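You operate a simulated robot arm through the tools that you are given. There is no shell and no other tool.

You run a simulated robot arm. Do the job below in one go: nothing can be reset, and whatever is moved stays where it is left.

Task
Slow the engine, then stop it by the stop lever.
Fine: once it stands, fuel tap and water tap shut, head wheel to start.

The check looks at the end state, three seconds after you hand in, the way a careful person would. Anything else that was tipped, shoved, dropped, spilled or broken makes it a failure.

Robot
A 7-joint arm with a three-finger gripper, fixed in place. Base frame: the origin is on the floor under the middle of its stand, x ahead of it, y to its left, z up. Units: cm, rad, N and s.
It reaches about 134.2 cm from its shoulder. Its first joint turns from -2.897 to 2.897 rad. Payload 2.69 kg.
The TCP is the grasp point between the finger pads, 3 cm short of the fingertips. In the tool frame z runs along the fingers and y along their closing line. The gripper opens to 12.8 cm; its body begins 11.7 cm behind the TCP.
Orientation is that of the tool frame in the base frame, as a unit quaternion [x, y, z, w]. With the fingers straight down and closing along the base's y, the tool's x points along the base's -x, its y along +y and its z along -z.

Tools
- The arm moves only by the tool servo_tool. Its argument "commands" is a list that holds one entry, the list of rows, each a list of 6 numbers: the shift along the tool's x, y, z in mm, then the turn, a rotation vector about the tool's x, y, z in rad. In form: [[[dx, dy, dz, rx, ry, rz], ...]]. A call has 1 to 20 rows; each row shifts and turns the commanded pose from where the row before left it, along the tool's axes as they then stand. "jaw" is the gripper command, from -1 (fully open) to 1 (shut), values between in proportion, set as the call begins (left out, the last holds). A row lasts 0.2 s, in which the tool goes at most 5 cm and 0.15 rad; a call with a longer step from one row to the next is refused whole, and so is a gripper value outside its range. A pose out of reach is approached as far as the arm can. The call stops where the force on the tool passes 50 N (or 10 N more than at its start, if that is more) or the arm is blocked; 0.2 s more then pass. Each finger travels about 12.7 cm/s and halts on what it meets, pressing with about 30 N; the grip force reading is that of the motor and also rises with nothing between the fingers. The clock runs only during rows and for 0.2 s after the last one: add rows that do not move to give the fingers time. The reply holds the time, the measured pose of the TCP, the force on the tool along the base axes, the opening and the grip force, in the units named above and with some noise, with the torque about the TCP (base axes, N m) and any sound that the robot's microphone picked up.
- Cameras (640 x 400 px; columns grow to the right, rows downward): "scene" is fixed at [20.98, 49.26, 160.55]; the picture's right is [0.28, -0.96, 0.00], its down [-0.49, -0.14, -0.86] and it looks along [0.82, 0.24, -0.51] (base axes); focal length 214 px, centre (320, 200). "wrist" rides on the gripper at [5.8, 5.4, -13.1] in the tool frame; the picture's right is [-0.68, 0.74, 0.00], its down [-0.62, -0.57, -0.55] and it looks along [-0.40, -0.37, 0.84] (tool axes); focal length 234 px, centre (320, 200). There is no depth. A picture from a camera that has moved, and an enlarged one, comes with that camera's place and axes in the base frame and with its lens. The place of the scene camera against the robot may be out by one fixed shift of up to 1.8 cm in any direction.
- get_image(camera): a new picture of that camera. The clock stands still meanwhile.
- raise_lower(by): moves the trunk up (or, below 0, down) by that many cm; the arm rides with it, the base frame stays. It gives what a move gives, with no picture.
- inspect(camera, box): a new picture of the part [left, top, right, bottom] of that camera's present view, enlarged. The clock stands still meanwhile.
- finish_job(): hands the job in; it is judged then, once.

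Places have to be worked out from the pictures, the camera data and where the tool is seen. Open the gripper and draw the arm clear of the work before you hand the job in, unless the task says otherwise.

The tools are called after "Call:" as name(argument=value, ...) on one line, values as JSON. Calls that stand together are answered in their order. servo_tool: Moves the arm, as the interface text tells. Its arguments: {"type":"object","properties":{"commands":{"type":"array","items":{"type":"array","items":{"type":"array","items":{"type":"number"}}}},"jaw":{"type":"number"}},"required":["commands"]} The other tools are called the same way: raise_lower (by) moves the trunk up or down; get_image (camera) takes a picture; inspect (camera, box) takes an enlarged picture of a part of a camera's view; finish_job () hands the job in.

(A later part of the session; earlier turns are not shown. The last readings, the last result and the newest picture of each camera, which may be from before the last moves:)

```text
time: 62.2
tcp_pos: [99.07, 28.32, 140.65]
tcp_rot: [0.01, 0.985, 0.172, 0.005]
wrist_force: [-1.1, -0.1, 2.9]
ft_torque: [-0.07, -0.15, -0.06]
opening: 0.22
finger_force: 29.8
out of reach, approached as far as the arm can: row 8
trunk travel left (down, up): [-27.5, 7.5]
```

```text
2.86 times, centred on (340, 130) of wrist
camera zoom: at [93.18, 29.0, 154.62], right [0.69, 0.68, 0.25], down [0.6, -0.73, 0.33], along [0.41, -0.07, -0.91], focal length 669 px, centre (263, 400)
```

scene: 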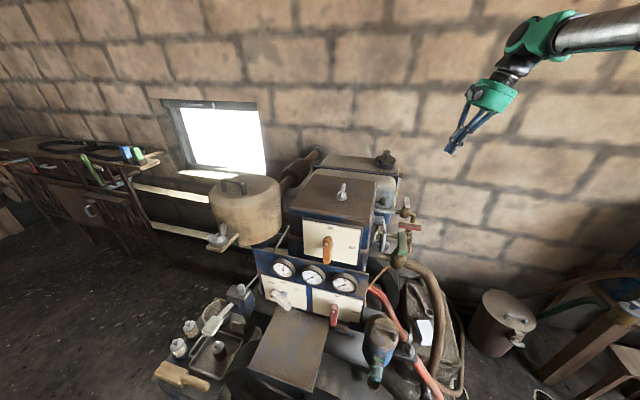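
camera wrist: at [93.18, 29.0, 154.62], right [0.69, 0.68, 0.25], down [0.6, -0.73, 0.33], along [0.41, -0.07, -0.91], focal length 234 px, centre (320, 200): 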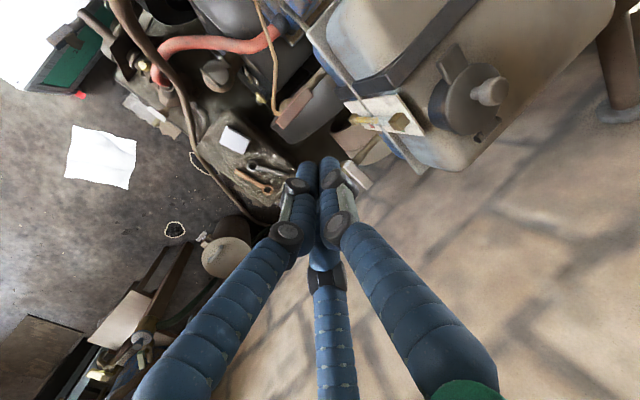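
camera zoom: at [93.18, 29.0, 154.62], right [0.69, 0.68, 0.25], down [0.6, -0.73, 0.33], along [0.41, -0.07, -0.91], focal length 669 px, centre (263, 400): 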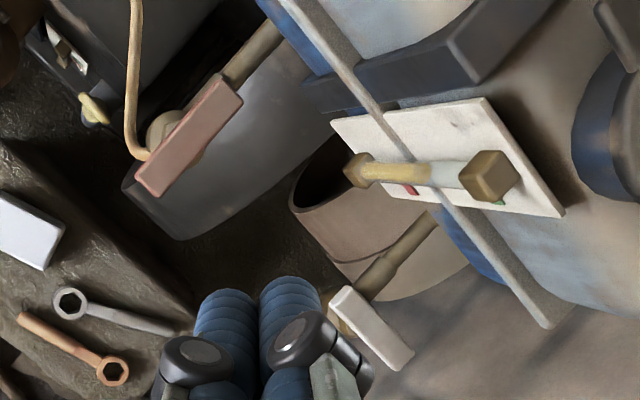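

The red handle's top centre is at (97.35, 35.1, 108.6), lying along y from 31.1 to 39.3. I descend on its +x side, first to z ≈ 118.

Call:
servo_tool(commands=[[[-3.2, -8.5, 37.1, 0, 0, 0], [-3.2, -8.5, 37.1, 0, 0, 0], [-3.2, -8.5, 37.1, 0, 0, 0], [-3.2, -8.5, 37.1, 0, 0, 0], [-3.2, -8.5, 37.1, 0, 0, 0], [-3.2, -8.5, 37.1, 0, 0, 0]]])

Call:
get_image(camera="wrist")

Call:
inspect(camera="scene", box=[360, 150, 500, 270])

```text
time: 63.6
tcp_pos: [101.3, 31.05, 117.09]
tcp_rot: [0.01, 0.985, 0.17, 0.001]
wrist_force: [1.2, -0.3, 0.8]
ft_torque: [-0.07, 0.02, 0.02]
opening: 0.21
finger_force: 29.3
trunk travel left (down, up): [-27.5, 7.5]
```

```text
taken
camera wrist: at [95.62, 31.67, 131.08], right [0.69, 0.68, 0.25], down [0.6, -0.73, 0.33], along [0.4, -0.08, -0.91], focal length 234 px, centre (320, 200)
```

wrist: 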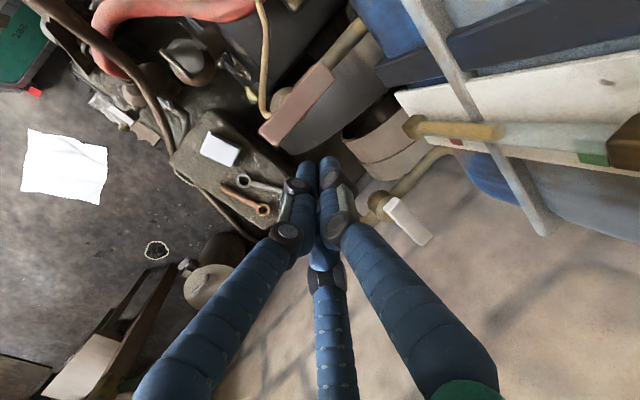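

```text
3.33 times, centred on (430, 210) of scene
camera zoom: at [20.98, 49.26, 160.55], right [0.28, -0.96, 0.0], down [-0.49, -0.14, -0.86], along [0.82, 0.24, -0.51], focal length 715 px, centre (-47, 167)
```

zoom: 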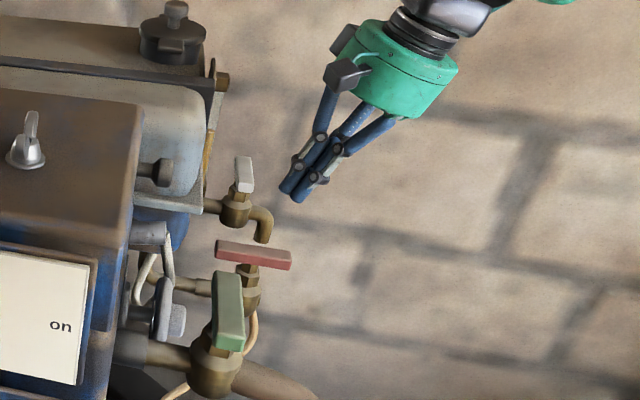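

All clear; the fist hangs beside the red handle's outer half on its +x side. I lower it so the tips are just below the handle's underside.

Call:
servo_tool(commands=[[[1.2, -6.9, 24.5, 0, 0, 0], [1.2, -6.9, 24.5, 0, 0, 0], [1.2, -6.9, 24.5, 0, 0, 0]]])

Call:
get_image(camera="wrist")

Call:
inspect(camera="scene", box=[360, 170, 460, 260])

```text
time: 64.4
tcp_pos: [100.84, 31.27, 109.56]
tcp_rot: [0.01, 0.985, 0.17, 0.001]
wrist_force: [1.1, -0.3, 0.7]
ft_torque: [0.0, 0.05, -0.01]
opening: 0.21
finger_force: 29.9
trunk travel left (down, up): [-27.5, 7.5]
```

```text
taken
camera wrist: at [95.13, 32.07, 123.6], right [0.69, 0.68, 0.25], down [0.6, -0.73, 0.33], along [0.4, -0.08, -0.91], focal length 234 px, centre (320, 200)
```

wrist: 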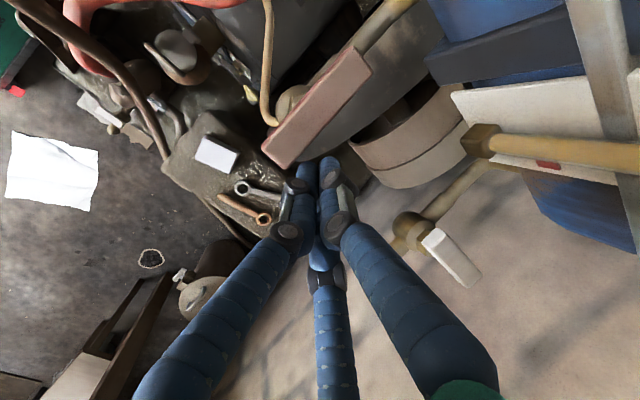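

```text
4.44 times, centred on (410, 215) of scene
camera zoom: at [20.98, 49.26, 160.55], right [0.28, -0.96, 0.0], down [-0.49, -0.14, -0.86], along [0.82, 0.24, -0.51], focal length 953 px, centre (-80, 133)
```

zoom: 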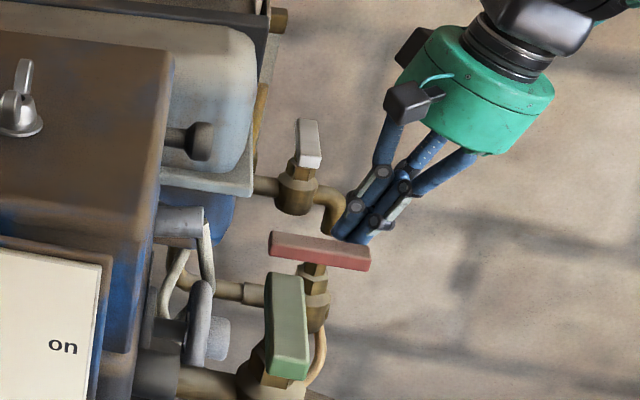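

The fist is in place. I push the outer end gently towards −x (clockwise from above), first about 30°.

Call:
servo_tool(commands=[[[5.1, 3.7, 1.3, 0, 0, 0], [5.1, 3.2, 1.1, 0, 0, 0], [7.4, -3.9, -1.5, 0, 0, 0], [7.4, -3.9, -1.5, 0, 0, 0]]])

Call:
get_image(camera="wrist")

Call:
inspect(camera="scene", box=[360, 170, 460, 260])

```text
time: 65.4
tcp_pos: [98.28, 31.38, 109.61]
tcp_rot: [0.011, 0.985, 0.17, 0.002]
wrist_force: [-0.3, 0.3, 0.2]
ft_torque: [0.0, 0.03, 0.02]
opening: 0.22
finger_force: 30.4
trunk travel left (down, up): [-27.5, 7.5]
```

```text
taken
camera wrist: at [92.6, 32.07, 123.72], right [0.69, 0.68, 0.25], down [0.6, -0.73, 0.33], along [0.4, -0.08, -0.91], focal length 234 px, centre (320, 200)
```

wrist: 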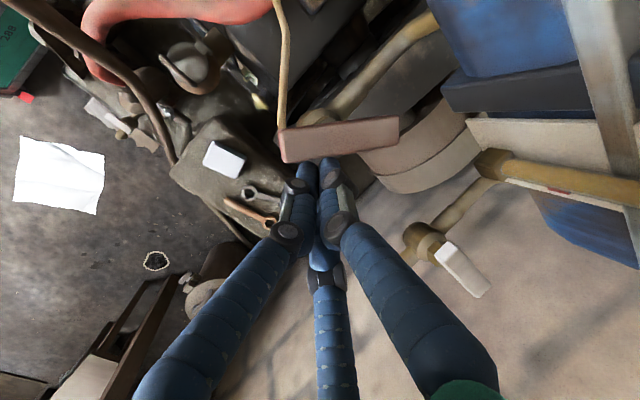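

```text
4.44 times, centred on (410, 215) of scene
camera zoom: at [20.98, 49.26, 160.55], right [0.28, -0.96, 0.0], down [-0.49, -0.14, -0.86], along [0.82, 0.24, -0.51], focal length 953 px, centre (-80, 133)
```

zoom: 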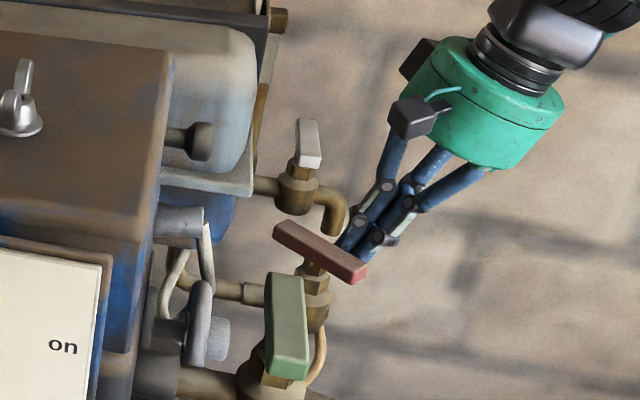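

It turns freely. I continue along the arc to the full quarter turn.

Call:
servo_tool(commands=[[[4.3, -1.6, -0.6, 0, 0, 0], [4.3, -1.6, -0.6, 0, 0, 0], [4.5, 0.4, 0.1, 0, 0, 0], [4.5, 0.4, 0.1, 0, 0, 0], [4.2, 1.4, 0.5, 0, 0, 0], [4.2, 1.4, 0.5, 0, 0, 0], [3.7, 2.4, 0.8, 0, 0, 0], [3.7, 2.4, 0.8, 0, 0, 0]]])

Call:
get_image(camera="wrist")

Call:
inspect(camera="scene", box=[360, 170, 460, 260])

```text
time: 67.2
tcp_pos: [95.32, 31.53, 109.47]
tcp_rot: [0.011, 0.985, 0.171, 0.003]
wrist_force: [13.0, -38.9, -0.4]
ft_torque: [-0.76, -0.44, -0.33]
opening: 0.21
finger_force: 30.3
trunk travel left (down, up): [-27.5, 7.5]
```

```text
taken
camera wrist: at [89.53, 32.22, 123.63], right [0.69, 0.68, 0.25], down [0.6, -0.73, 0.33], along [0.4, -0.08, -0.91], focal length 234 px, centre (320, 200)
```

wrist: 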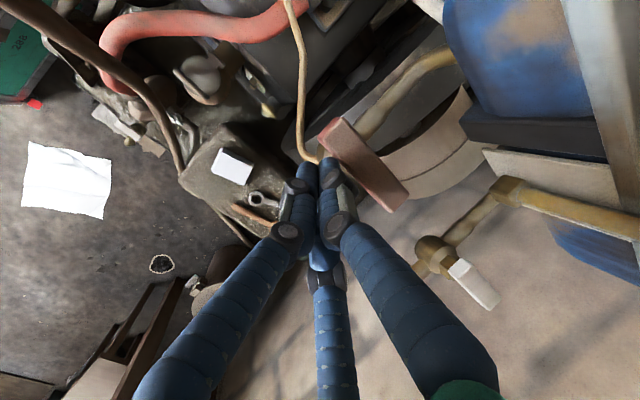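

```text
4.44 times, centred on (410, 215) of scene
camera zoom: at [20.98, 49.26, 160.55], right [0.28, -0.96, 0.0], down [-0.49, -0.14, -0.86], along [0.82, 0.24, -0.51], focal length 953 px, centre (-80, 133)
```

zoom: 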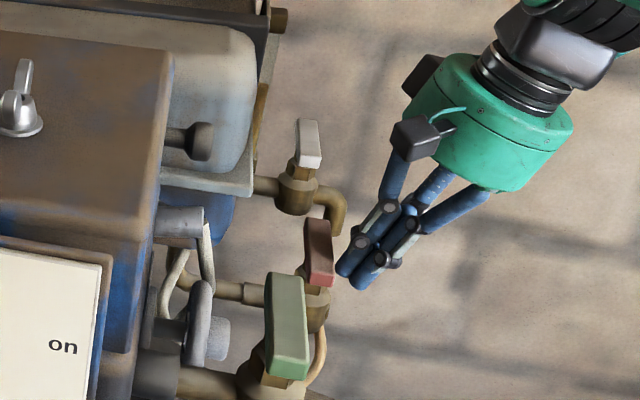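

The red handle now lies along x, across its pipe, with 39 N at the stop: fuel tap shut. I back off to −y, rise, and move to the right of the engine to face the head wheel.

Call:
servo_tool(commands=[[[0, -4.7, -1.7, 0, 0, 0], [0, -14.1, -5.1, 0, 0, 0], [15, -12.3, -25.8, 0, 0, 0], [15, -12.3, -25.8, 0, 0, 0], [15, -12.3, -25.8, 0, 0, 0], [15, -12.3, -25.8, 0, 0, 0], [15, -12.3, -25.8, 0, 0, 0], [15, -12.3, -25.8, 0, 0, 0]]])

Call:
servo_tool(commands=[[[0, 0, 0, -0.1357, 0, 0], [0, 0, 0, -0.1357, 0, 0], [0, 0, 0, -0.1357, 0, 0], [0, 0, 0, -0.1357, 0, 0], [0, 0, 0, -0.1357, 0, 0], [0, 0, 0, -0.1357, 0, 0], [0, 0, 0, -0.1357, 0, 0], [0, 0, 0, -0.1357, 0, 0], [0, 0, 0, -0.1357, 0, 0]]], jaw=-1)

Call:
get_image(camera="wrist")

Call:
get_image(camera="scene")

```text
time: 69.0
tcp_pos: [85.69, 17.84, 121.65]
tcp_rot: [0.01, 0.985, 0.17, 0.002]
wrist_force: [-0.2, -0.3, 0.6]
ft_torque: [0.02, -0.03, -0.03]
opening: 0.22
finger_force: 29.7
trunk travel left (down, up): [-27.5, 7.5]
```

```text
time: 71.0
tcp_pos: [85.79, 18.12, 121.86]
tcp_rot: [0.009, 0.709, 0.705, 0.008]
wrist_force: [-0.2, 0.4, 0.1]
ft_torque: [-0.03, -0.01, 0.01]
opening: 12.81
finger_force: 0.2
trunk travel left (down, up): [-27.5, 7.5]
```

```text
taken
camera wrist: at [79.73, 5.02, 127.09], right [0.68, -0.01, 0.74], down [0.6, -0.56, -0.56], along [0.42, 0.83, -0.37], focal length 234 px, centre (320, 200)
```

wrist: 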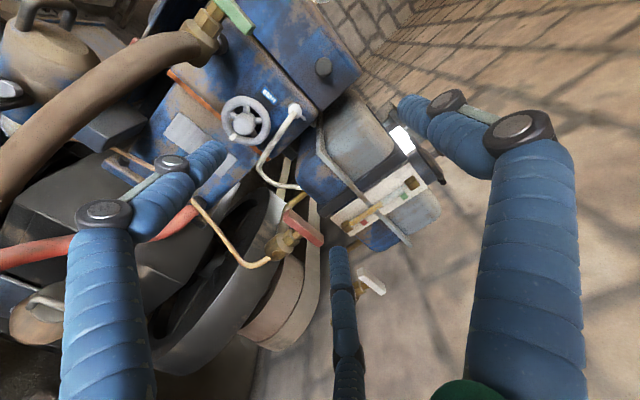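

```text
taken
```

scene: 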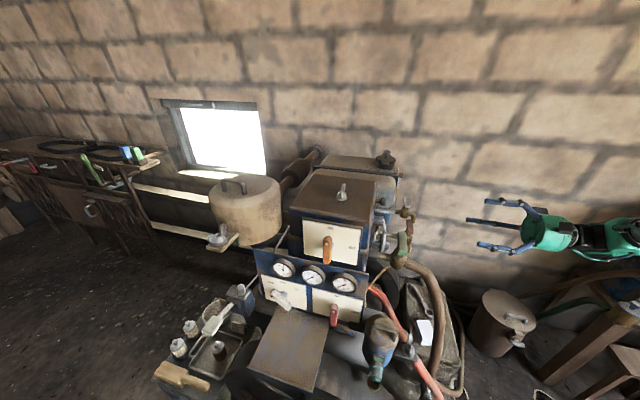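

The head wheel shows clearly at (246, 120). I enlarge it to see pointer, labels and surroundings.

Call:
inspect(camera="wrist", box=[205, 75, 325, 165])

Call:
inspect(camera="wrist", box=[130, 0, 350, 200])

```text
4.44 times, centred on (265, 120) of wrist
camera zoom: at [79.73, 5.02, 127.09], right [0.68, -0.01, 0.74], down [0.6, -0.56, -0.56], along [0.42, 0.83, -0.37], focal length 1041 px, centre (564, 556)
```

zoom: 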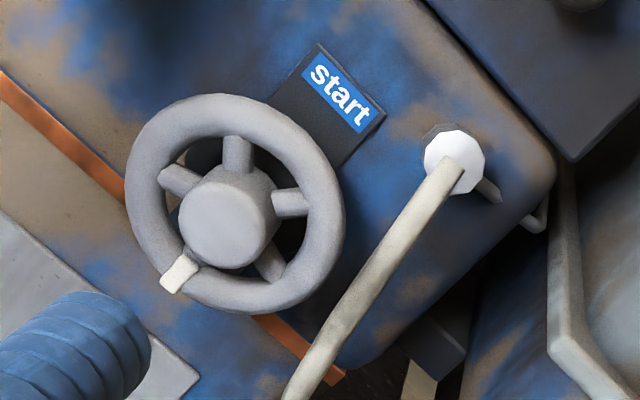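

```text
2.00 times, centred on (240, 100) of wrist
camera zoom: at [79.73, 5.02, 127.09], right [0.68, -0.01, 0.74], down [0.6, -0.56, -0.56], along [0.42, 0.83, -0.37], focal length 468 px, centre (480, 400)
```

zoom: 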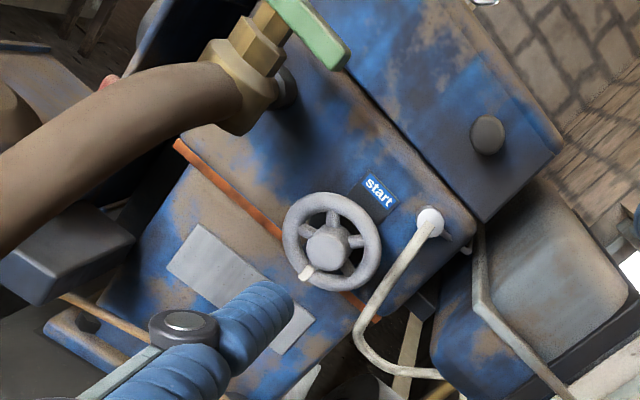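

The wheel's ring is centred near (79.9, 45.0, 111.1), radius about 4.2 cm, "start" label straight above it on the box (y ≈ 49.8); the white pipe nearby lies deeper (y ≈ 47) and more than 5.9 cm off the axis. I go in front of the wheel with fingers at about 10.8 cm opening, 12 cm short of the ring, and correct the 3–4° yaw.

Call:
servo_tool(commands=[[[12.5, -21.4, 29.6, 0, 0, 0], [12.5, -21.4, 29.6, 0, 0, 0], [12.5, -21.4, 29.6, 0, 0, 0], [12.5, -21.4, 29.6, 0, 0, 0], [12.5, -21.4, 29.6, 0, 0, 0], [0, 0, 0, 0, 0.07, 0]]], jaw=-0.68)

Call:
get_image(camera="wrist")

Call:
inspect(camera="scene", box=[340, 180, 500, 290])

```text
time: 72.4
tcp_pos: [79.82, 33.09, 110.97]
tcp_rot: [-0.017, 0.709, 0.705, -0.018]
wrist_force: [-1.2, 1.0, 0.3]
ft_torque: [-0.01, 0.03, 0.01]
opening: 10.75
finger_force: 0.1
trunk travel left (down, up): [-27.5, 7.5]
```

```text
taken
camera wrist: at [74.69, 19.63, 116.32], right [0.68, 0.04, 0.74], down [0.64, -0.52, -0.56], along [0.36, 0.85, -0.38], focal length 234 px, centre (320, 200)
```

wrist: 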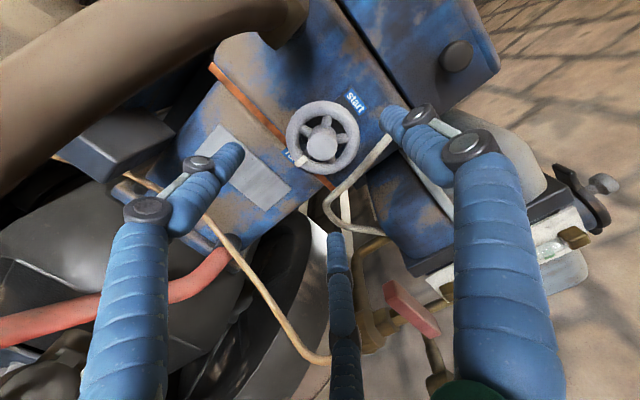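

```text
3.64 times, centred on (420, 235) of scene
camera zoom: at [20.98, 49.26, 160.55], right [0.28, -0.96, 0.0], down [-0.49, -0.14, -0.86], along [0.82, 0.24, -0.51], focal length 780 px, centre (-44, 73)
```

zoom: 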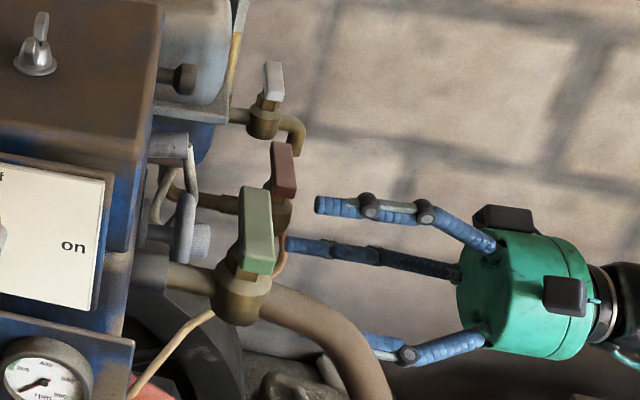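

The wheel is almost exactly on the tool axis (expected (320, 134), seen (323, 137)), and a second label ("ru…") shows below the wheel. I zoom in.

Call:
inspect(camera="wrist", box=[260, 75, 400, 185])

```text
3.64 times, centred on (330, 130) of wrist
camera zoom: at [74.69, 19.63, 116.32], right [0.68, 0.04, 0.74], down [0.64, -0.52, -0.56], along [0.36, 0.85, -0.38], focal length 852 px, centre (284, 454)
```

zoom: 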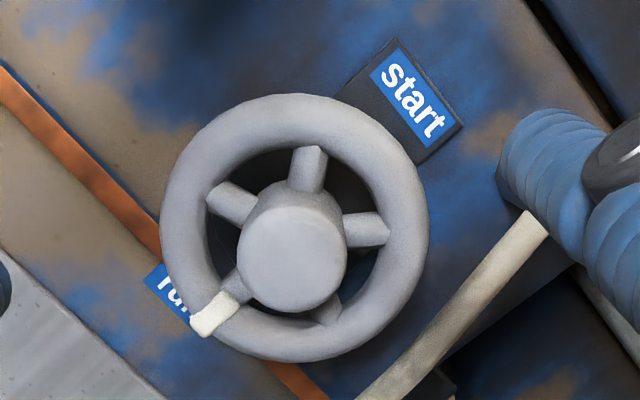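

Triangulation puts the ring's centre at about (79.8, 45.2, 110.7), and the wheel's pointer stands at "run" (below); "start" is above. I advance along the wheel axis so the fingers surround the rim.

Call:
servo_tool(commands=[[[-1.4, -0.55, 24.7, 0, 0, 0], [-1.4, -0.55, 24.7, 0, 0, 0], [-1.4, -0.55, 24.7, 0, 0, 0], [-1.4, -0.55, 24.7, 0, 0, 0]]])

Call:
get_image(camera="wrist")

Call:
inspect(camera="scene", box=[350, 190, 450, 280])

```text
time: 73.4
tcp_pos: [79.87, 42.61, 110.66]
tcp_rot: [-0.017, 0.709, 0.705, -0.018]
wrist_force: [0.1, -0.7, 0.7]
ft_torque: [-0.04, -0.03, -0.01]
opening: 10.75
finger_force: 0.1
trunk travel left (down, up): [-27.5, 7.5]
```

```text
taken
camera wrist: at [74.82, 29.38, 116.01], right [0.68, 0.04, 0.74], down [0.64, -0.52, -0.56], along [0.36, 0.85, -0.38], focal length 234 px, centre (320, 200)
```

wrist: 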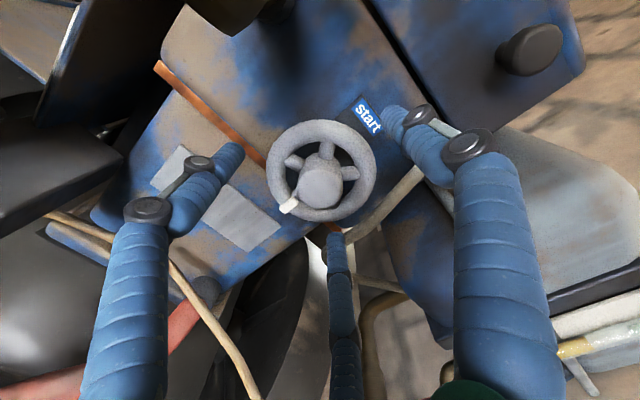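

```text
4.44 times, centred on (400, 235) of scene
camera zoom: at [20.98, 49.26, 160.55], right [0.28, -0.96, 0.0], down [-0.49, -0.14, -0.86], along [0.82, 0.24, -0.51], focal length 953 px, centre (-36, 44)
```

zoom: 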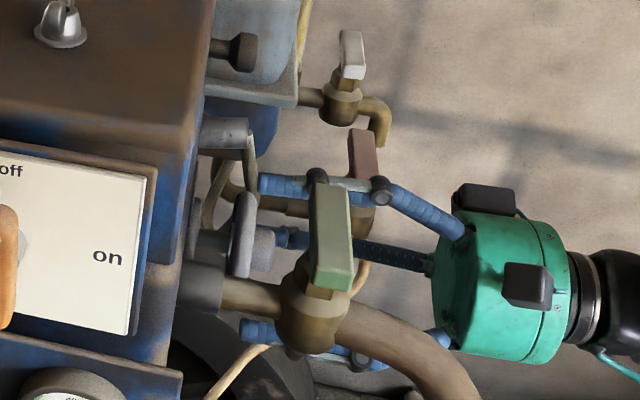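

The fingers surround the wheel but, judging by the scene view, their tips end about 1 cm short of the ring's mid-plane. I check details before narrowing the opening and advancing further.

Call:
inspect(camera="wrist", box=[220, 70, 440, 270])

Call:
inspect(camera="scene", box=[365, 215, 415, 260])

```text
2.00 times, centred on (330, 170) of wrist
camera zoom: at [74.82, 29.38, 116.01], right [0.68, 0.04, 0.74], down [0.64, -0.52, -0.56], along [0.36, 0.85, -0.38], focal length 468 px, centre (300, 260)
```

zoom: 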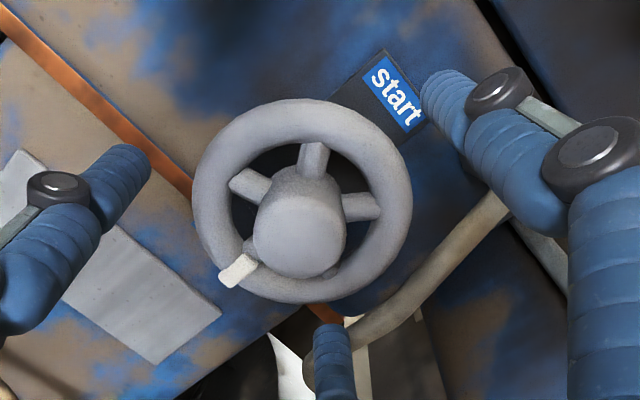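

```text
8.89 times, centred on (390, 238) of scene
camera zoom: at [20.98, 49.26, 160.55], right [0.28, -0.96, 0.0], down [-0.49, -0.14, -0.86], along [0.82, 0.24, -0.51], focal length 1906 px, centre (-302, -133)
```

zoom: 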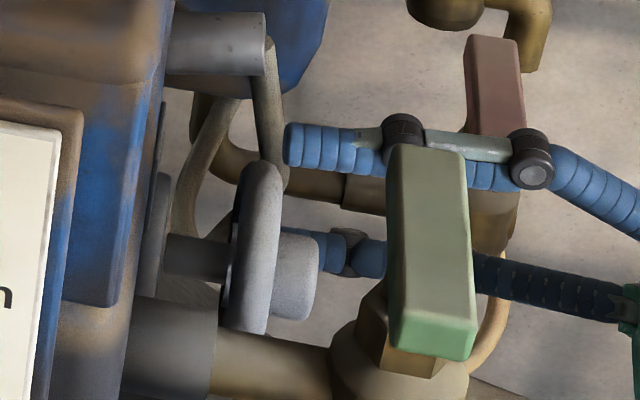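

The ring's mid-plane lies about 1.1 cm beyond the fingertips, and the pipe runs 6–7.5 cm off the axis, so there's room. I narrow to about 9.8 cm and advance 2 cm.

Call:
servo_tool(commands=[[[0, 0, 0, 0, 0, 0], [-1.6, 0, 10, 0, 0, 0], [-1.6, 0, 10, 0, 0, 0]]], jaw=-0.52)

Call:
get_image(camera="wrist")

Call:
inspect(camera="scene", box=[365, 215, 415, 260])

```text
time: 74.2
tcp_pos: [80.17, 44.87, 110.6]
tcp_rot: [-0.017, 0.709, 0.704, -0.018]
wrist_force: [0.2, 0.3, -1.2]
ft_torque: [-0.01, -0.02, 0.0]
opening: 9.72
finger_force: 0.1
trunk travel left (down, up): [-27.5, 7.5]
```

```text
taken
camera wrist: at [75.04, 31.45, 116.0], right [0.68, 0.04, 0.74], down [0.64, -0.52, -0.56], along [0.36, 0.85, -0.38], focal length 234 px, centre (320, 200)
```

wrist: 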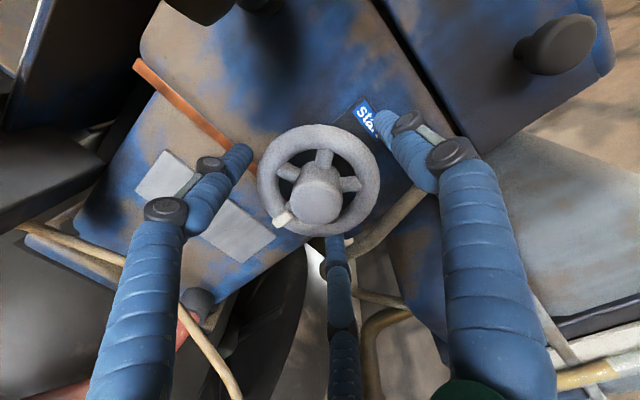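

```text
8.89 times, centred on (390, 238) of scene
camera zoom: at [20.98, 49.26, 160.55], right [0.28, -0.96, 0.0], down [-0.49, -0.14, -0.86], along [0.82, 0.24, -0.51], focal length 1906 px, centre (-302, -133)
```

zoom: 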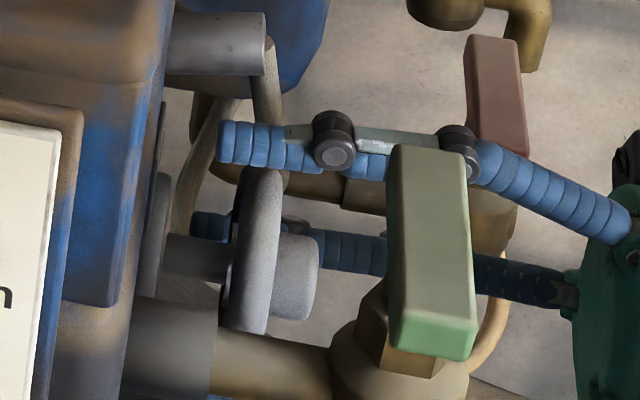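

The fingers now reach about 1.5 cm past the ring and the wheel is centred on the tool axis. I close the fingers on the rim.

Call:
servo_tool(commands=[[[0, 0, 0, 0, 0, 0], [0, 0, 0, 0, 0, 0], [0, 0, 0, 0, 0, 0]]], jaw=1)

Call:
get_image(camera="wrist")

```text
time: 75.0
tcp_pos: [80.08, 44.87, 110.62]
tcp_rot: [-0.018, 0.71, 0.704, -0.017]
wrist_force: [-9.7, -5.6, 2.2]
ft_torque: [0.12, 0.01, 0.46]
opening: 7.79
finger_force: 44.7
trunk travel left (down, up): [-27.5, 7.5]
```

```text
taken
camera wrist: at [74.95, 31.38, 116.05], right [0.68, 0.04, 0.74], down [0.64, -0.52, -0.56], along [0.36, 0.85, -0.38], focal length 234 px, centre (320, 200)
```

wrist: 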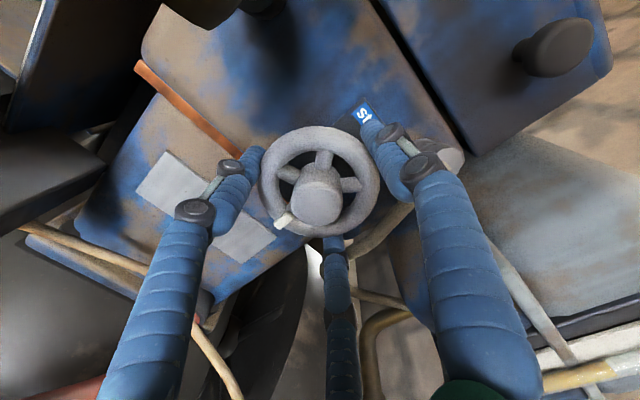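

The rim is gripped (opening 7.8, 45 N). I try a small turn counter-clockwise seen from the front (rz negative) and watch the torque.

Call:
servo_tool(commands=[[[0, 0, 0, 0, 0, -0.08], [0, 0, 0, 0, 0, -0.08], [0, 0, 0, 0, 0, -0.08]]])

Call:
get_image(camera="wrist")

```text
time: 75.8
tcp_pos: [80.02, 44.81, 110.72]
tcp_rot: [-0.103, 0.702, 0.702, 0.067]
wrist_force: [-13.0, -4.1, 3.5]
ft_torque: [-0.96, 0.02, -0.23]
opening: 7.81
finger_force: 45.0
trunk travel left (down, up): [-27.5, 7.5]
```

```text
taken
camera wrist: at [73.79, 31.35, 114.51], right [0.48, 0.03, 0.88], down [0.76, -0.51, -0.4], along [0.44, 0.86, -0.27], focal length 234 px, centre (320, 200)
```

wrist: 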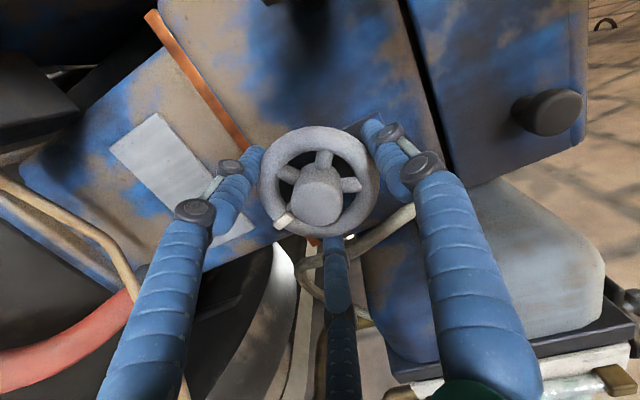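

The wheel follows freely that way (torque ≈ 0, pointer moving with the fingers). Turning on like this would swing the gripper's camera housing towards the thick hose on the left, so I'll turn it in strokes: release, draw back 3 cm, roll forward about 90°, and regrip.

Call:
servo_tool(commands=[[[0, 0, 0, 0, 0, 0], [0, 0, 0, 0, 0, 0], [0, 0, 0, 0, 0, 0], [0, 0, -15, 0, 0, 0], [0, 0, -15, 0, 0, 0]]], jaw=-0.52)

Call:
get_image(camera="wrist")

```text
time: 77.0
tcp_pos: [80.29, 41.9, 110.55]
tcp_rot: [-0.102, 0.703, 0.701, 0.067]
wrist_force: [0.2, -0.8, -0.1]
ft_torque: [-0.04, -0.02, -0.02]
opening: 9.74
finger_force: 0.0
trunk travel left (down, up): [-27.5, 7.5]
```

```text
taken
camera wrist: at [74.1, 28.39, 114.48], right [0.48, 0.03, 0.88], down [0.76, -0.51, -0.4], along [0.44, 0.86, -0.27], focal length 234 px, centre (320, 200)
```

wrist: 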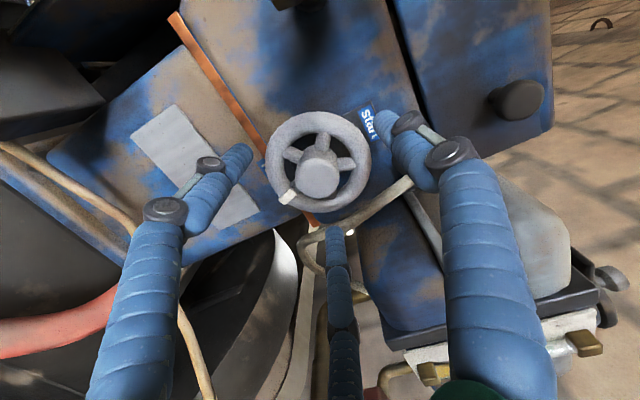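

Released and drawn back; the wheel keeps its place. I roll the tool forward by 1.82 rad.

Call:
servo_tool(commands=[[[0, 0, 0, 0, 0, 0.14], [0, 0, 0, 0, 0, 0.14], [0, 0, 0, 0, 0, 0.14], [0, 0, 0, 0, 0, 0.14], [0, 0, 0, 0, 0, 0.14], [0, 0, 0, 0, 0, 0.14], [0, 0, 0, 0, 0, 0.14], [0, 0, 0, 0, 0, 0.14], [0, 0, 0, 0, 0, 0.14], [0, 0, 0, 0, 0, 0.14], [0, 0, 0, 0, 0, 0.14], [0, 0, 0, 0, 0, 0.14], [0, 0, 0, 0, 0, 0.14]]])

Call:
get_image(camera="wrist")

Call:
inspect(camera="scene", box=[350, 190, 500, 290])

```text
time: 79.8
tcp_pos: [80.33, 41.9, 110.58]
tcp_rot: [-0.491, -0.512, -0.482, 0.514]
wrist_force: [-0.3, -0.1, -0.1]
ft_torque: [0.04, -0.01, -0.01]
opening: 9.72
finger_force: 0.1
trunk travel left (down, up): [-27.5, 7.5]
```

```text
taken
camera wrist: at [86.39, 29.03, 116.32], right [0.73, 0.03, -0.69], down [-0.55, -0.58, -0.6], along [-0.42, 0.81, -0.4], focal length 234 px, centre (320, 200)
```

wrist: 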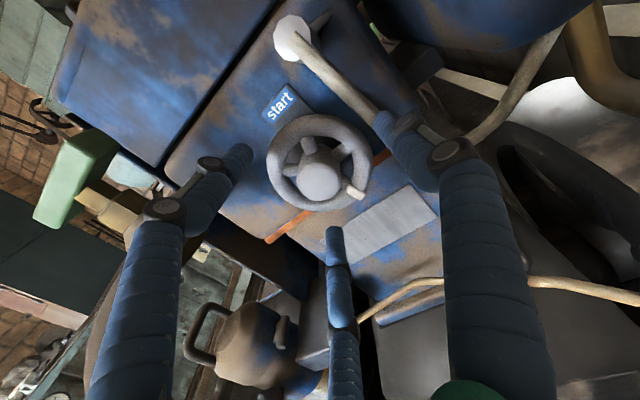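

```text
4.00 times, centred on (425, 240) of scene
camera zoom: at [20.98, 49.26, 160.55], right [0.28, -0.96, 0.0], down [-0.49, -0.14, -0.86], along [0.82, 0.24, -0.51], focal length 858 px, centre (-100, 40)
```

zoom: 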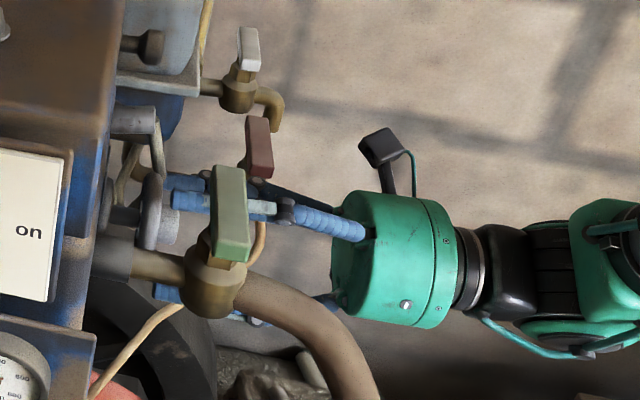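

From this angle the white pipe turns out to run close by the wheel's right side (about (85.4, 44.6, 112)), so gripping the rim isn't good there. The hub sticks out about 2.4 cm and is 3.2 cm thick, and the wheel turns very easily, so I'll grip the hub instead: draw back and narrow the fingers to about 4.6 cm.

Call:
servo_tool(commands=[[[0, 0, -10, 0, 0, 0], [0, 0, -15, 0, 0, 0], [0, 0, 0, 0, 0, 0], [0, 0, 0, 0, 0, 0]]], jaw=0.3)

Call:
get_image(camera="wrist")

Call:
inspect(camera="wrist", box=[220, 60, 420, 220])

Call:
inspect(camera="scene", box=[360, 205, 430, 265])

```text
time: 80.8
tcp_pos: [80.3, 39.29, 110.68]
tcp_rot: [-0.491, -0.512, -0.483, 0.513]
wrist_force: [0.1, -0.2, 0.9]
ft_torque: [0.01, -0.02, -0.02]
opening: 4.47
finger_force: 0.0
trunk travel left (down, up): [-27.5, 7.5]
```

```text
taken
camera wrist: at [86.54, 26.43, 116.5], right [0.73, 0.03, -0.68], down [-0.54, -0.58, -0.61], along [-0.42, 0.81, -0.41], focal length 234 px, centre (320, 200)
```

wrist: 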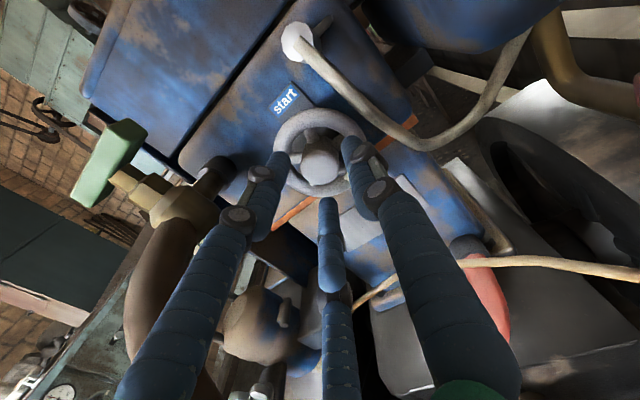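

```text
2.50 times, centred on (320, 140) of wrist
camera zoom: at [86.54, 26.43, 116.5], right [0.73, 0.03, -0.68], down [-0.54, -0.58, -0.61], along [-0.42, 0.81, -0.41], focal length 585 px, centre (320, 350)
```

zoom: 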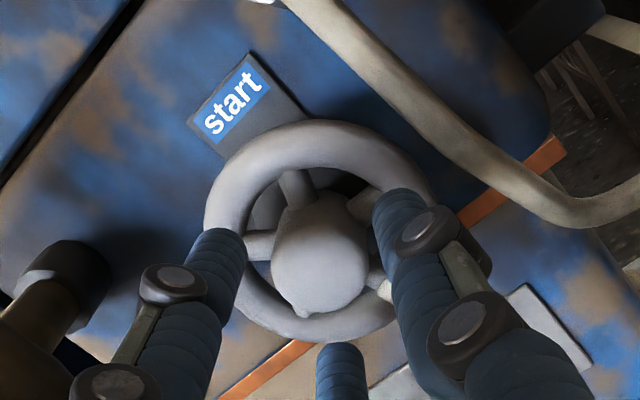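

```text
6.67 times, centred on (395, 235) of scene
camera zoom: at [20.98, 49.26, 160.55], right [0.28, -0.96, 0.0], down [-0.49, -0.14, -0.86], along [0.82, 0.24, -0.51], focal length 1430 px, centre (-180, -33)
```

zoom: 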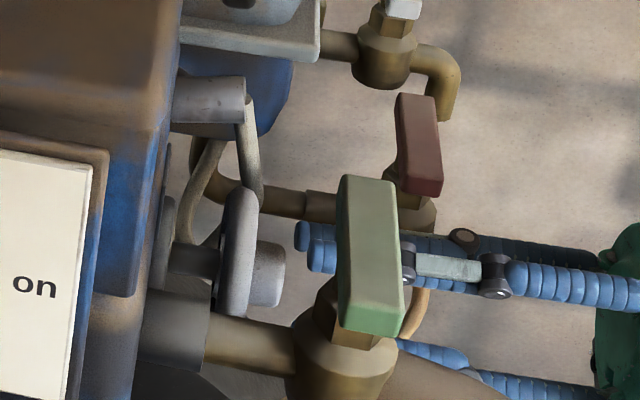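

The hub front is centred on the tool axis at y ≈ 43.4; the ring's mid-plane is about 2.5 cm behind it. I advance 3 cm so the fingertips surround the hub, just short of the spokes.

Call:
servo_tool(commands=[[[0, 0, 10, 0, 0, 0], [0, 0, 10, 0, 0, 0], [0, 0, 10, 0, 0, 0]]])

Call:
get_image(camera="wrist")

Call:
inspect(camera="scene", box=[360, 205, 430, 265])

```text
time: 81.8
tcp_pos: [80.38, 41.48, 110.58]
tcp_rot: [-0.496, -0.508, -0.485, 0.512]
wrist_force: [-10.1, -28.1, -6.3]
ft_torque: [0.02, -0.05, -1.6]
opening: 3.31
finger_force: 41.9
trunk travel left (down, up): [-27.5, 7.5]
stopped in row 3: the force on the tool passed its limit at 55 N (the readings are from after the stop); the commanded pose is now the measured one
```

```text
taken
camera wrist: at [86.45, 28.67, 116.3], right [0.73, 0.03, -0.69], down [-0.55, -0.58, -0.6], along [-0.41, 0.82, -0.4], focal length 234 px, centre (320, 200)
```

wrist: 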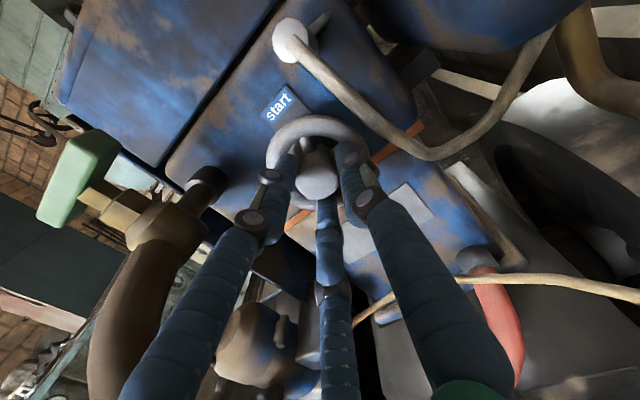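

```text
6.67 times, centred on (395, 235) of scene
camera zoom: at [20.98, 49.26, 160.55], right [0.28, -0.96, 0.0], down [-0.49, -0.14, -0.86], along [0.82, 0.24, -0.51], focal length 1430 px, centre (-180, -33)
```

zoom: 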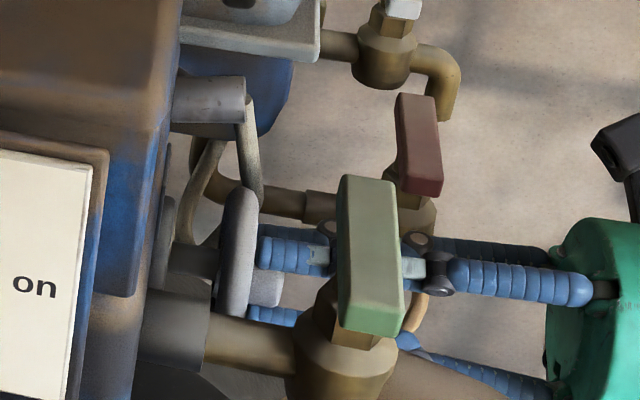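

The push stopped at 55 N: a finger met something (ring, spoke or the pipe). I back off 2.5 cm and look again.

Call:
servo_tool(commands=[[[0, 0, -12, 0, 0, 0], [0, 0, -13, 0, 0, 0]]])

Call:
inspect(camera="wrist", box=[220, 60, 420, 220])

Call:
inspect(camera="scene", box=[360, 205, 430, 265])

```text
time: 82.4
tcp_pos: [80.62, 39.42, 110.85]
tcp_rot: [-0.493, -0.51, -0.485, 0.512]
wrist_force: [-1.2, -0.3, 0.3]
ft_torque: [-0.04, 0.02, -0.02]
opening: 4.49
finger_force: 0.1
trunk travel left (down, up): [-27.5, 7.5]
```

```text
2.50 times, centred on (320, 140) of wrist
camera zoom: at [86.67, 26.5, 116.6], right [0.73, 0.03, -0.68], down [-0.55, -0.58, -0.61], along [-0.41, 0.82, -0.41], focal length 585 px, centre (320, 350)
```

zoom: 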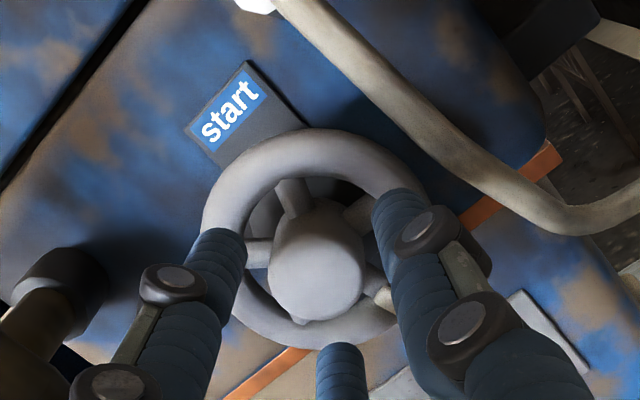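

```text
6.67 times, centred on (395, 235) of scene
camera zoom: at [20.98, 49.26, 160.55], right [0.28, -0.96, 0.0], down [-0.49, -0.14, -0.86], along [0.82, 0.24, -0.51], focal length 1430 px, centre (-180, -33)
```

zoom: 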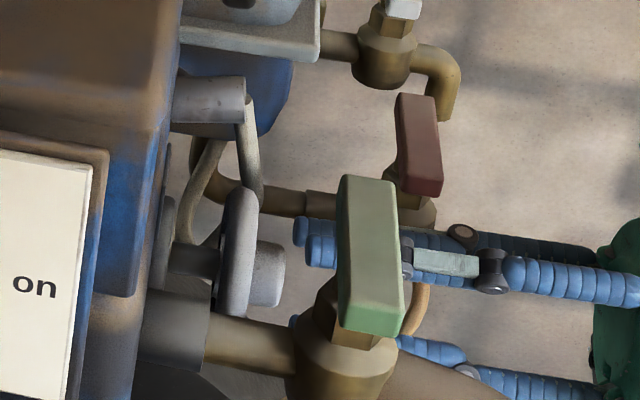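

Nothing is disturbed; the fingertips had met the front of the ring. The hub can still be gripped by about 1.3 cm, so I advance only 1.7 cm and then close on the hub.

Call:
servo_tool(commands=[[[0, 0, 9, 0, 0, 0], [0, 0, 8, 0, 0, 0]]])

Call:
servo_tool(commands=[[[0, 0, 0, 0, 0, 0], [0, 0, 0, 0, 0, 0], [0, 0, 0, 0, 0, 0]]], jaw=1)

Call:
get_image(camera="wrist")

Call:
inspect(camera="scene", box=[360, 205, 430, 265])

```text
time: 83.0
tcp_pos: [80.57, 41.12, 110.73]
tcp_rot: [-0.492, -0.51, -0.485, 0.512]
wrist_force: [-0.9, 0.5, -0.1]
ft_torque: [-0.03, 0.01, 0.02]
opening: 4.48
finger_force: 0.1
trunk travel left (down, up): [-27.5, 7.5]
```

```text
time: 83.8
tcp_pos: [80.45, 41.13, 110.44]
tcp_rot: [-0.494, -0.51, -0.484, 0.512]
wrist_force: [-17.6, -3.5, -11.0]
ft_torque: [-0.21, -0.03, 0.71]
opening: 3.23
finger_force: 30.1
trunk travel left (down, up): [-27.5, 7.5]
```

```text
taken
camera wrist: at [86.46, 28.21, 116.33], right [0.73, 0.03, -0.69], down [-0.55, -0.58, -0.6], along [-0.41, 0.82, -0.41], focal length 234 px, centre (320, 200)
```

wrist: 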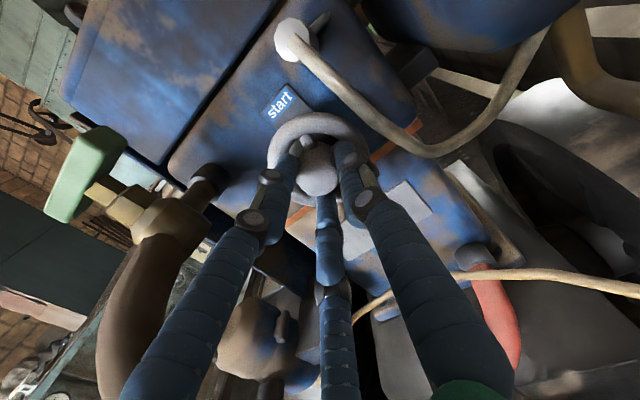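

```text
6.67 times, centred on (395, 235) of scene
camera zoom: at [20.98, 49.26, 160.55], right [0.28, -0.96, 0.0], down [-0.49, -0.14, -0.86], along [0.82, 0.24, -0.51], focal length 1430 px, centre (-180, -33)
```

zoom: 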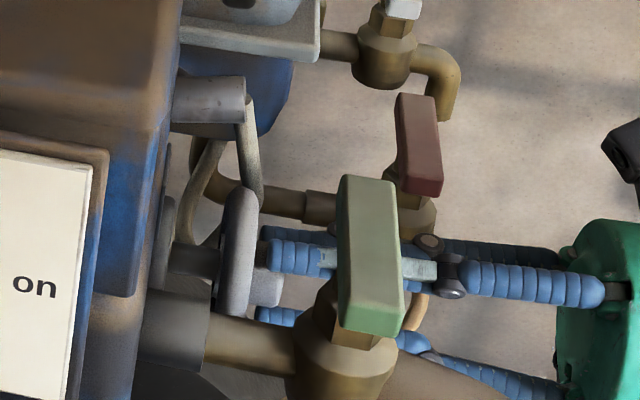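

The hub is gripped (opening 3.2 cm) but the side force shows that I'm a few mm off centre. I shift −3 mm in x and −2.5 mm in z, then turn a little counter-clockwise to see if the wheel follows.

Call:
servo_tool(commands=[[[-2.5, -3, 0, 0, 0, 0], [0, 0, 0, 0, 0, -0.1], [0, 0, 0, 0, 0, -0.1], [0, 0, 0, 0, 0, -0.1]]])

Call:
get_image(camera="wrist")

Call:
inspect(camera="wrist", box=[240, 80, 400, 200])

```text
time: 84.8
tcp_pos: [80.24, 41.1, 110.49]
tcp_rot: [0.411, 0.578, 0.557, -0.433]
wrist_force: [-11.1, -5.9, 0.6]
ft_torque: [-0.12, 0.02, 0.43]
opening: 3.11
finger_force: 29.6
trunk travel left (down, up): [-27.5, 7.5]
```

```text
taken
camera wrist: at [84.31, 28.12, 117.69], right [0.9, 0.04, -0.44], down [-0.34, -0.57, -0.75], along [-0.27, 0.82, -0.5], focal length 234 px, centre (320, 200)
```

wrist: 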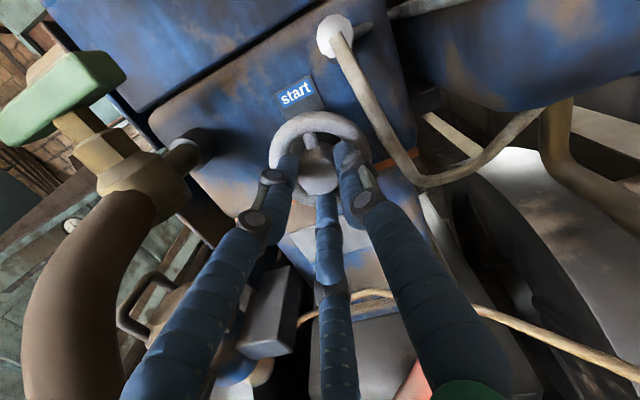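

```text
3.33 times, centred on (320, 140) of wrist
camera zoom: at [84.31, 28.12, 117.69], right [0.9, 0.04, -0.44], down [-0.34, -0.57, -0.75], along [-0.27, 0.82, -0.5], focal length 781 px, centre (320, 400)
```

zoom: 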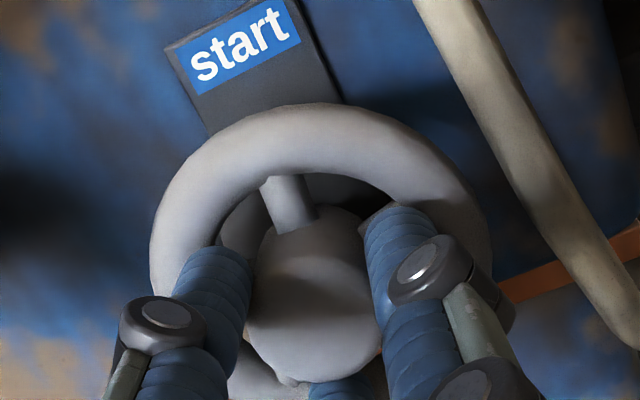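

The spokes kept their place relative to the gripper, so the wheel follows. I continue the stroke counter-clockwise by about 1.1 rad.

Call:
servo_tool(commands=[[[0, -1.5, 0, 0, 0, 0], [0, 0, 0, 0, 0, -0.12], [0, 0, 0, 0, 0, -0.12], [0, 0, 0, 0, 0, -0.12], [0, 0, 0, 0, 0, -0.12], [0, 0, 0, 0, 0, -0.12], [0, 0, 0, 0, 0, -0.12], [0, 0, 0, 0, 0, -0.12], [0, 0, 0, 0, 0, -0.12], [0, 0, 0, 0, 0, -0.12]]])

Call:
get_image(camera="wrist")

Call:
inspect(camera="wrist", box=[240, 80, 400, 200])

```text
time: 87.0
tcp_pos: [80.06, 41.09, 110.54]
tcp_rot: [0.055, 0.707, 0.7, -0.084]
wrist_force: [10.2, 8.4, 20.3]
ft_torque: [0.14, 0.05, -0.62]
opening: 3.04
finger_force: 45.2
trunk travel left (down, up): [-27.5, 7.5]
```

```text
taken
camera wrist: at [76.08, 27.78, 116.92], right [0.81, 0.04, 0.59], down [0.52, -0.53, -0.67], along [0.29, 0.85, -0.45], focal length 234 px, centre (320, 200)
```

wrist: 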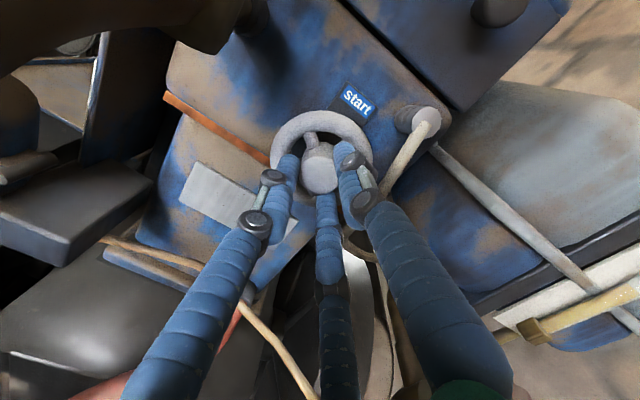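

```text
3.33 times, centred on (320, 140) of wrist
camera zoom: at [76.08, 27.78, 116.92], right [0.81, 0.04, 0.59], down [0.52, -0.53, -0.67], along [0.29, 0.85, -0.45], focal length 781 px, centre (320, 400)
```

zoom: 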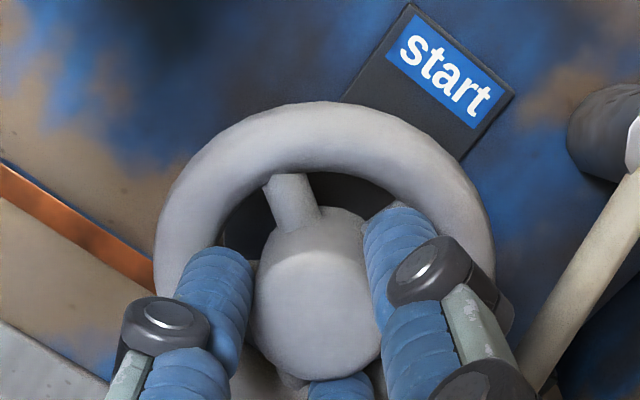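

The wheel turned along with the gripper; by my count its pointer is now near 3 o'clock. I ease the sideways load by a few mm and turn 0.3 rad more before regripping.

Call:
servo_tool(commands=[[[-0.5, 2.4, 0, 0, 0, 0], [0, 0, 0, 0, 0, -0.1], [0, 0, 0, 0, 0, -0.1], [0, 0, 0, 0, 0, -0.1]]])

Call:
servo_tool(commands=[[[0, 0, 0, 0, 0, 0], [0, 0, 0, 0, 0, 0], [0, 0, -12, 0, 0, 0], [0, 0, -13, 0, 0, 0]]], jaw=0.3)

Call:
get_image(camera="wrist")

Call:
inspect(camera="wrist", box=[240, 60, 400, 200])

```text
time: 88.0
tcp_pos: [80.13, 40.95, 110.51]
tcp_rot: [-0.05, 0.708, 0.704, 0.02]
wrist_force: [3.0, 4.7, 5.2]
ft_torque: [-0.33, -0.01, -0.22]
opening: 3.06
finger_force: 44.8
trunk travel left (down, up): [-27.5, 7.5]
```

```text
time: 89.0
tcp_pos: [80.2, 38.52, 110.63]
tcp_rot: [-0.049, 0.708, 0.705, 0.02]
wrist_force: [-0.2, 0.4, -0.7]
ft_torque: [-0.02, 0.01, 0.03]
opening: 4.48
finger_force: 0.0
trunk travel left (down, up): [-27.5, 7.5]
```

```text
taken
camera wrist: at [74.6, 25.15, 115.42], right [0.6, 0.03, 0.8], down [0.69, -0.52, -0.5], along [0.4, 0.85, -0.33], focal length 234 px, centre (320, 200)
```

wrist: 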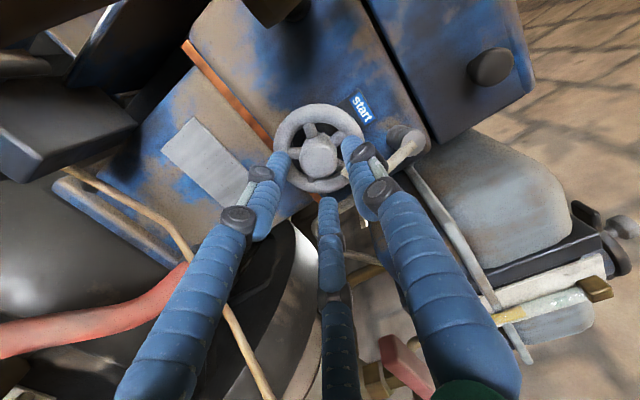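

```text
2.86 times, centred on (320, 130) of wrist
camera zoom: at [74.6, 25.15, 115.42], right [0.6, 0.03, 0.8], down [0.69, -0.52, -0.5], along [0.4, 0.85, -0.33], focal length 669 px, centre (320, 400)
```

zoom: 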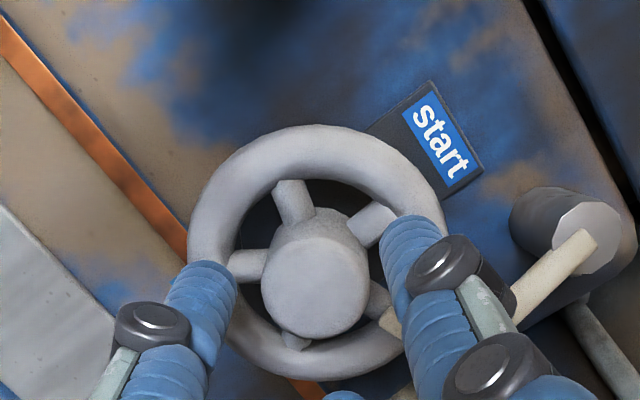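

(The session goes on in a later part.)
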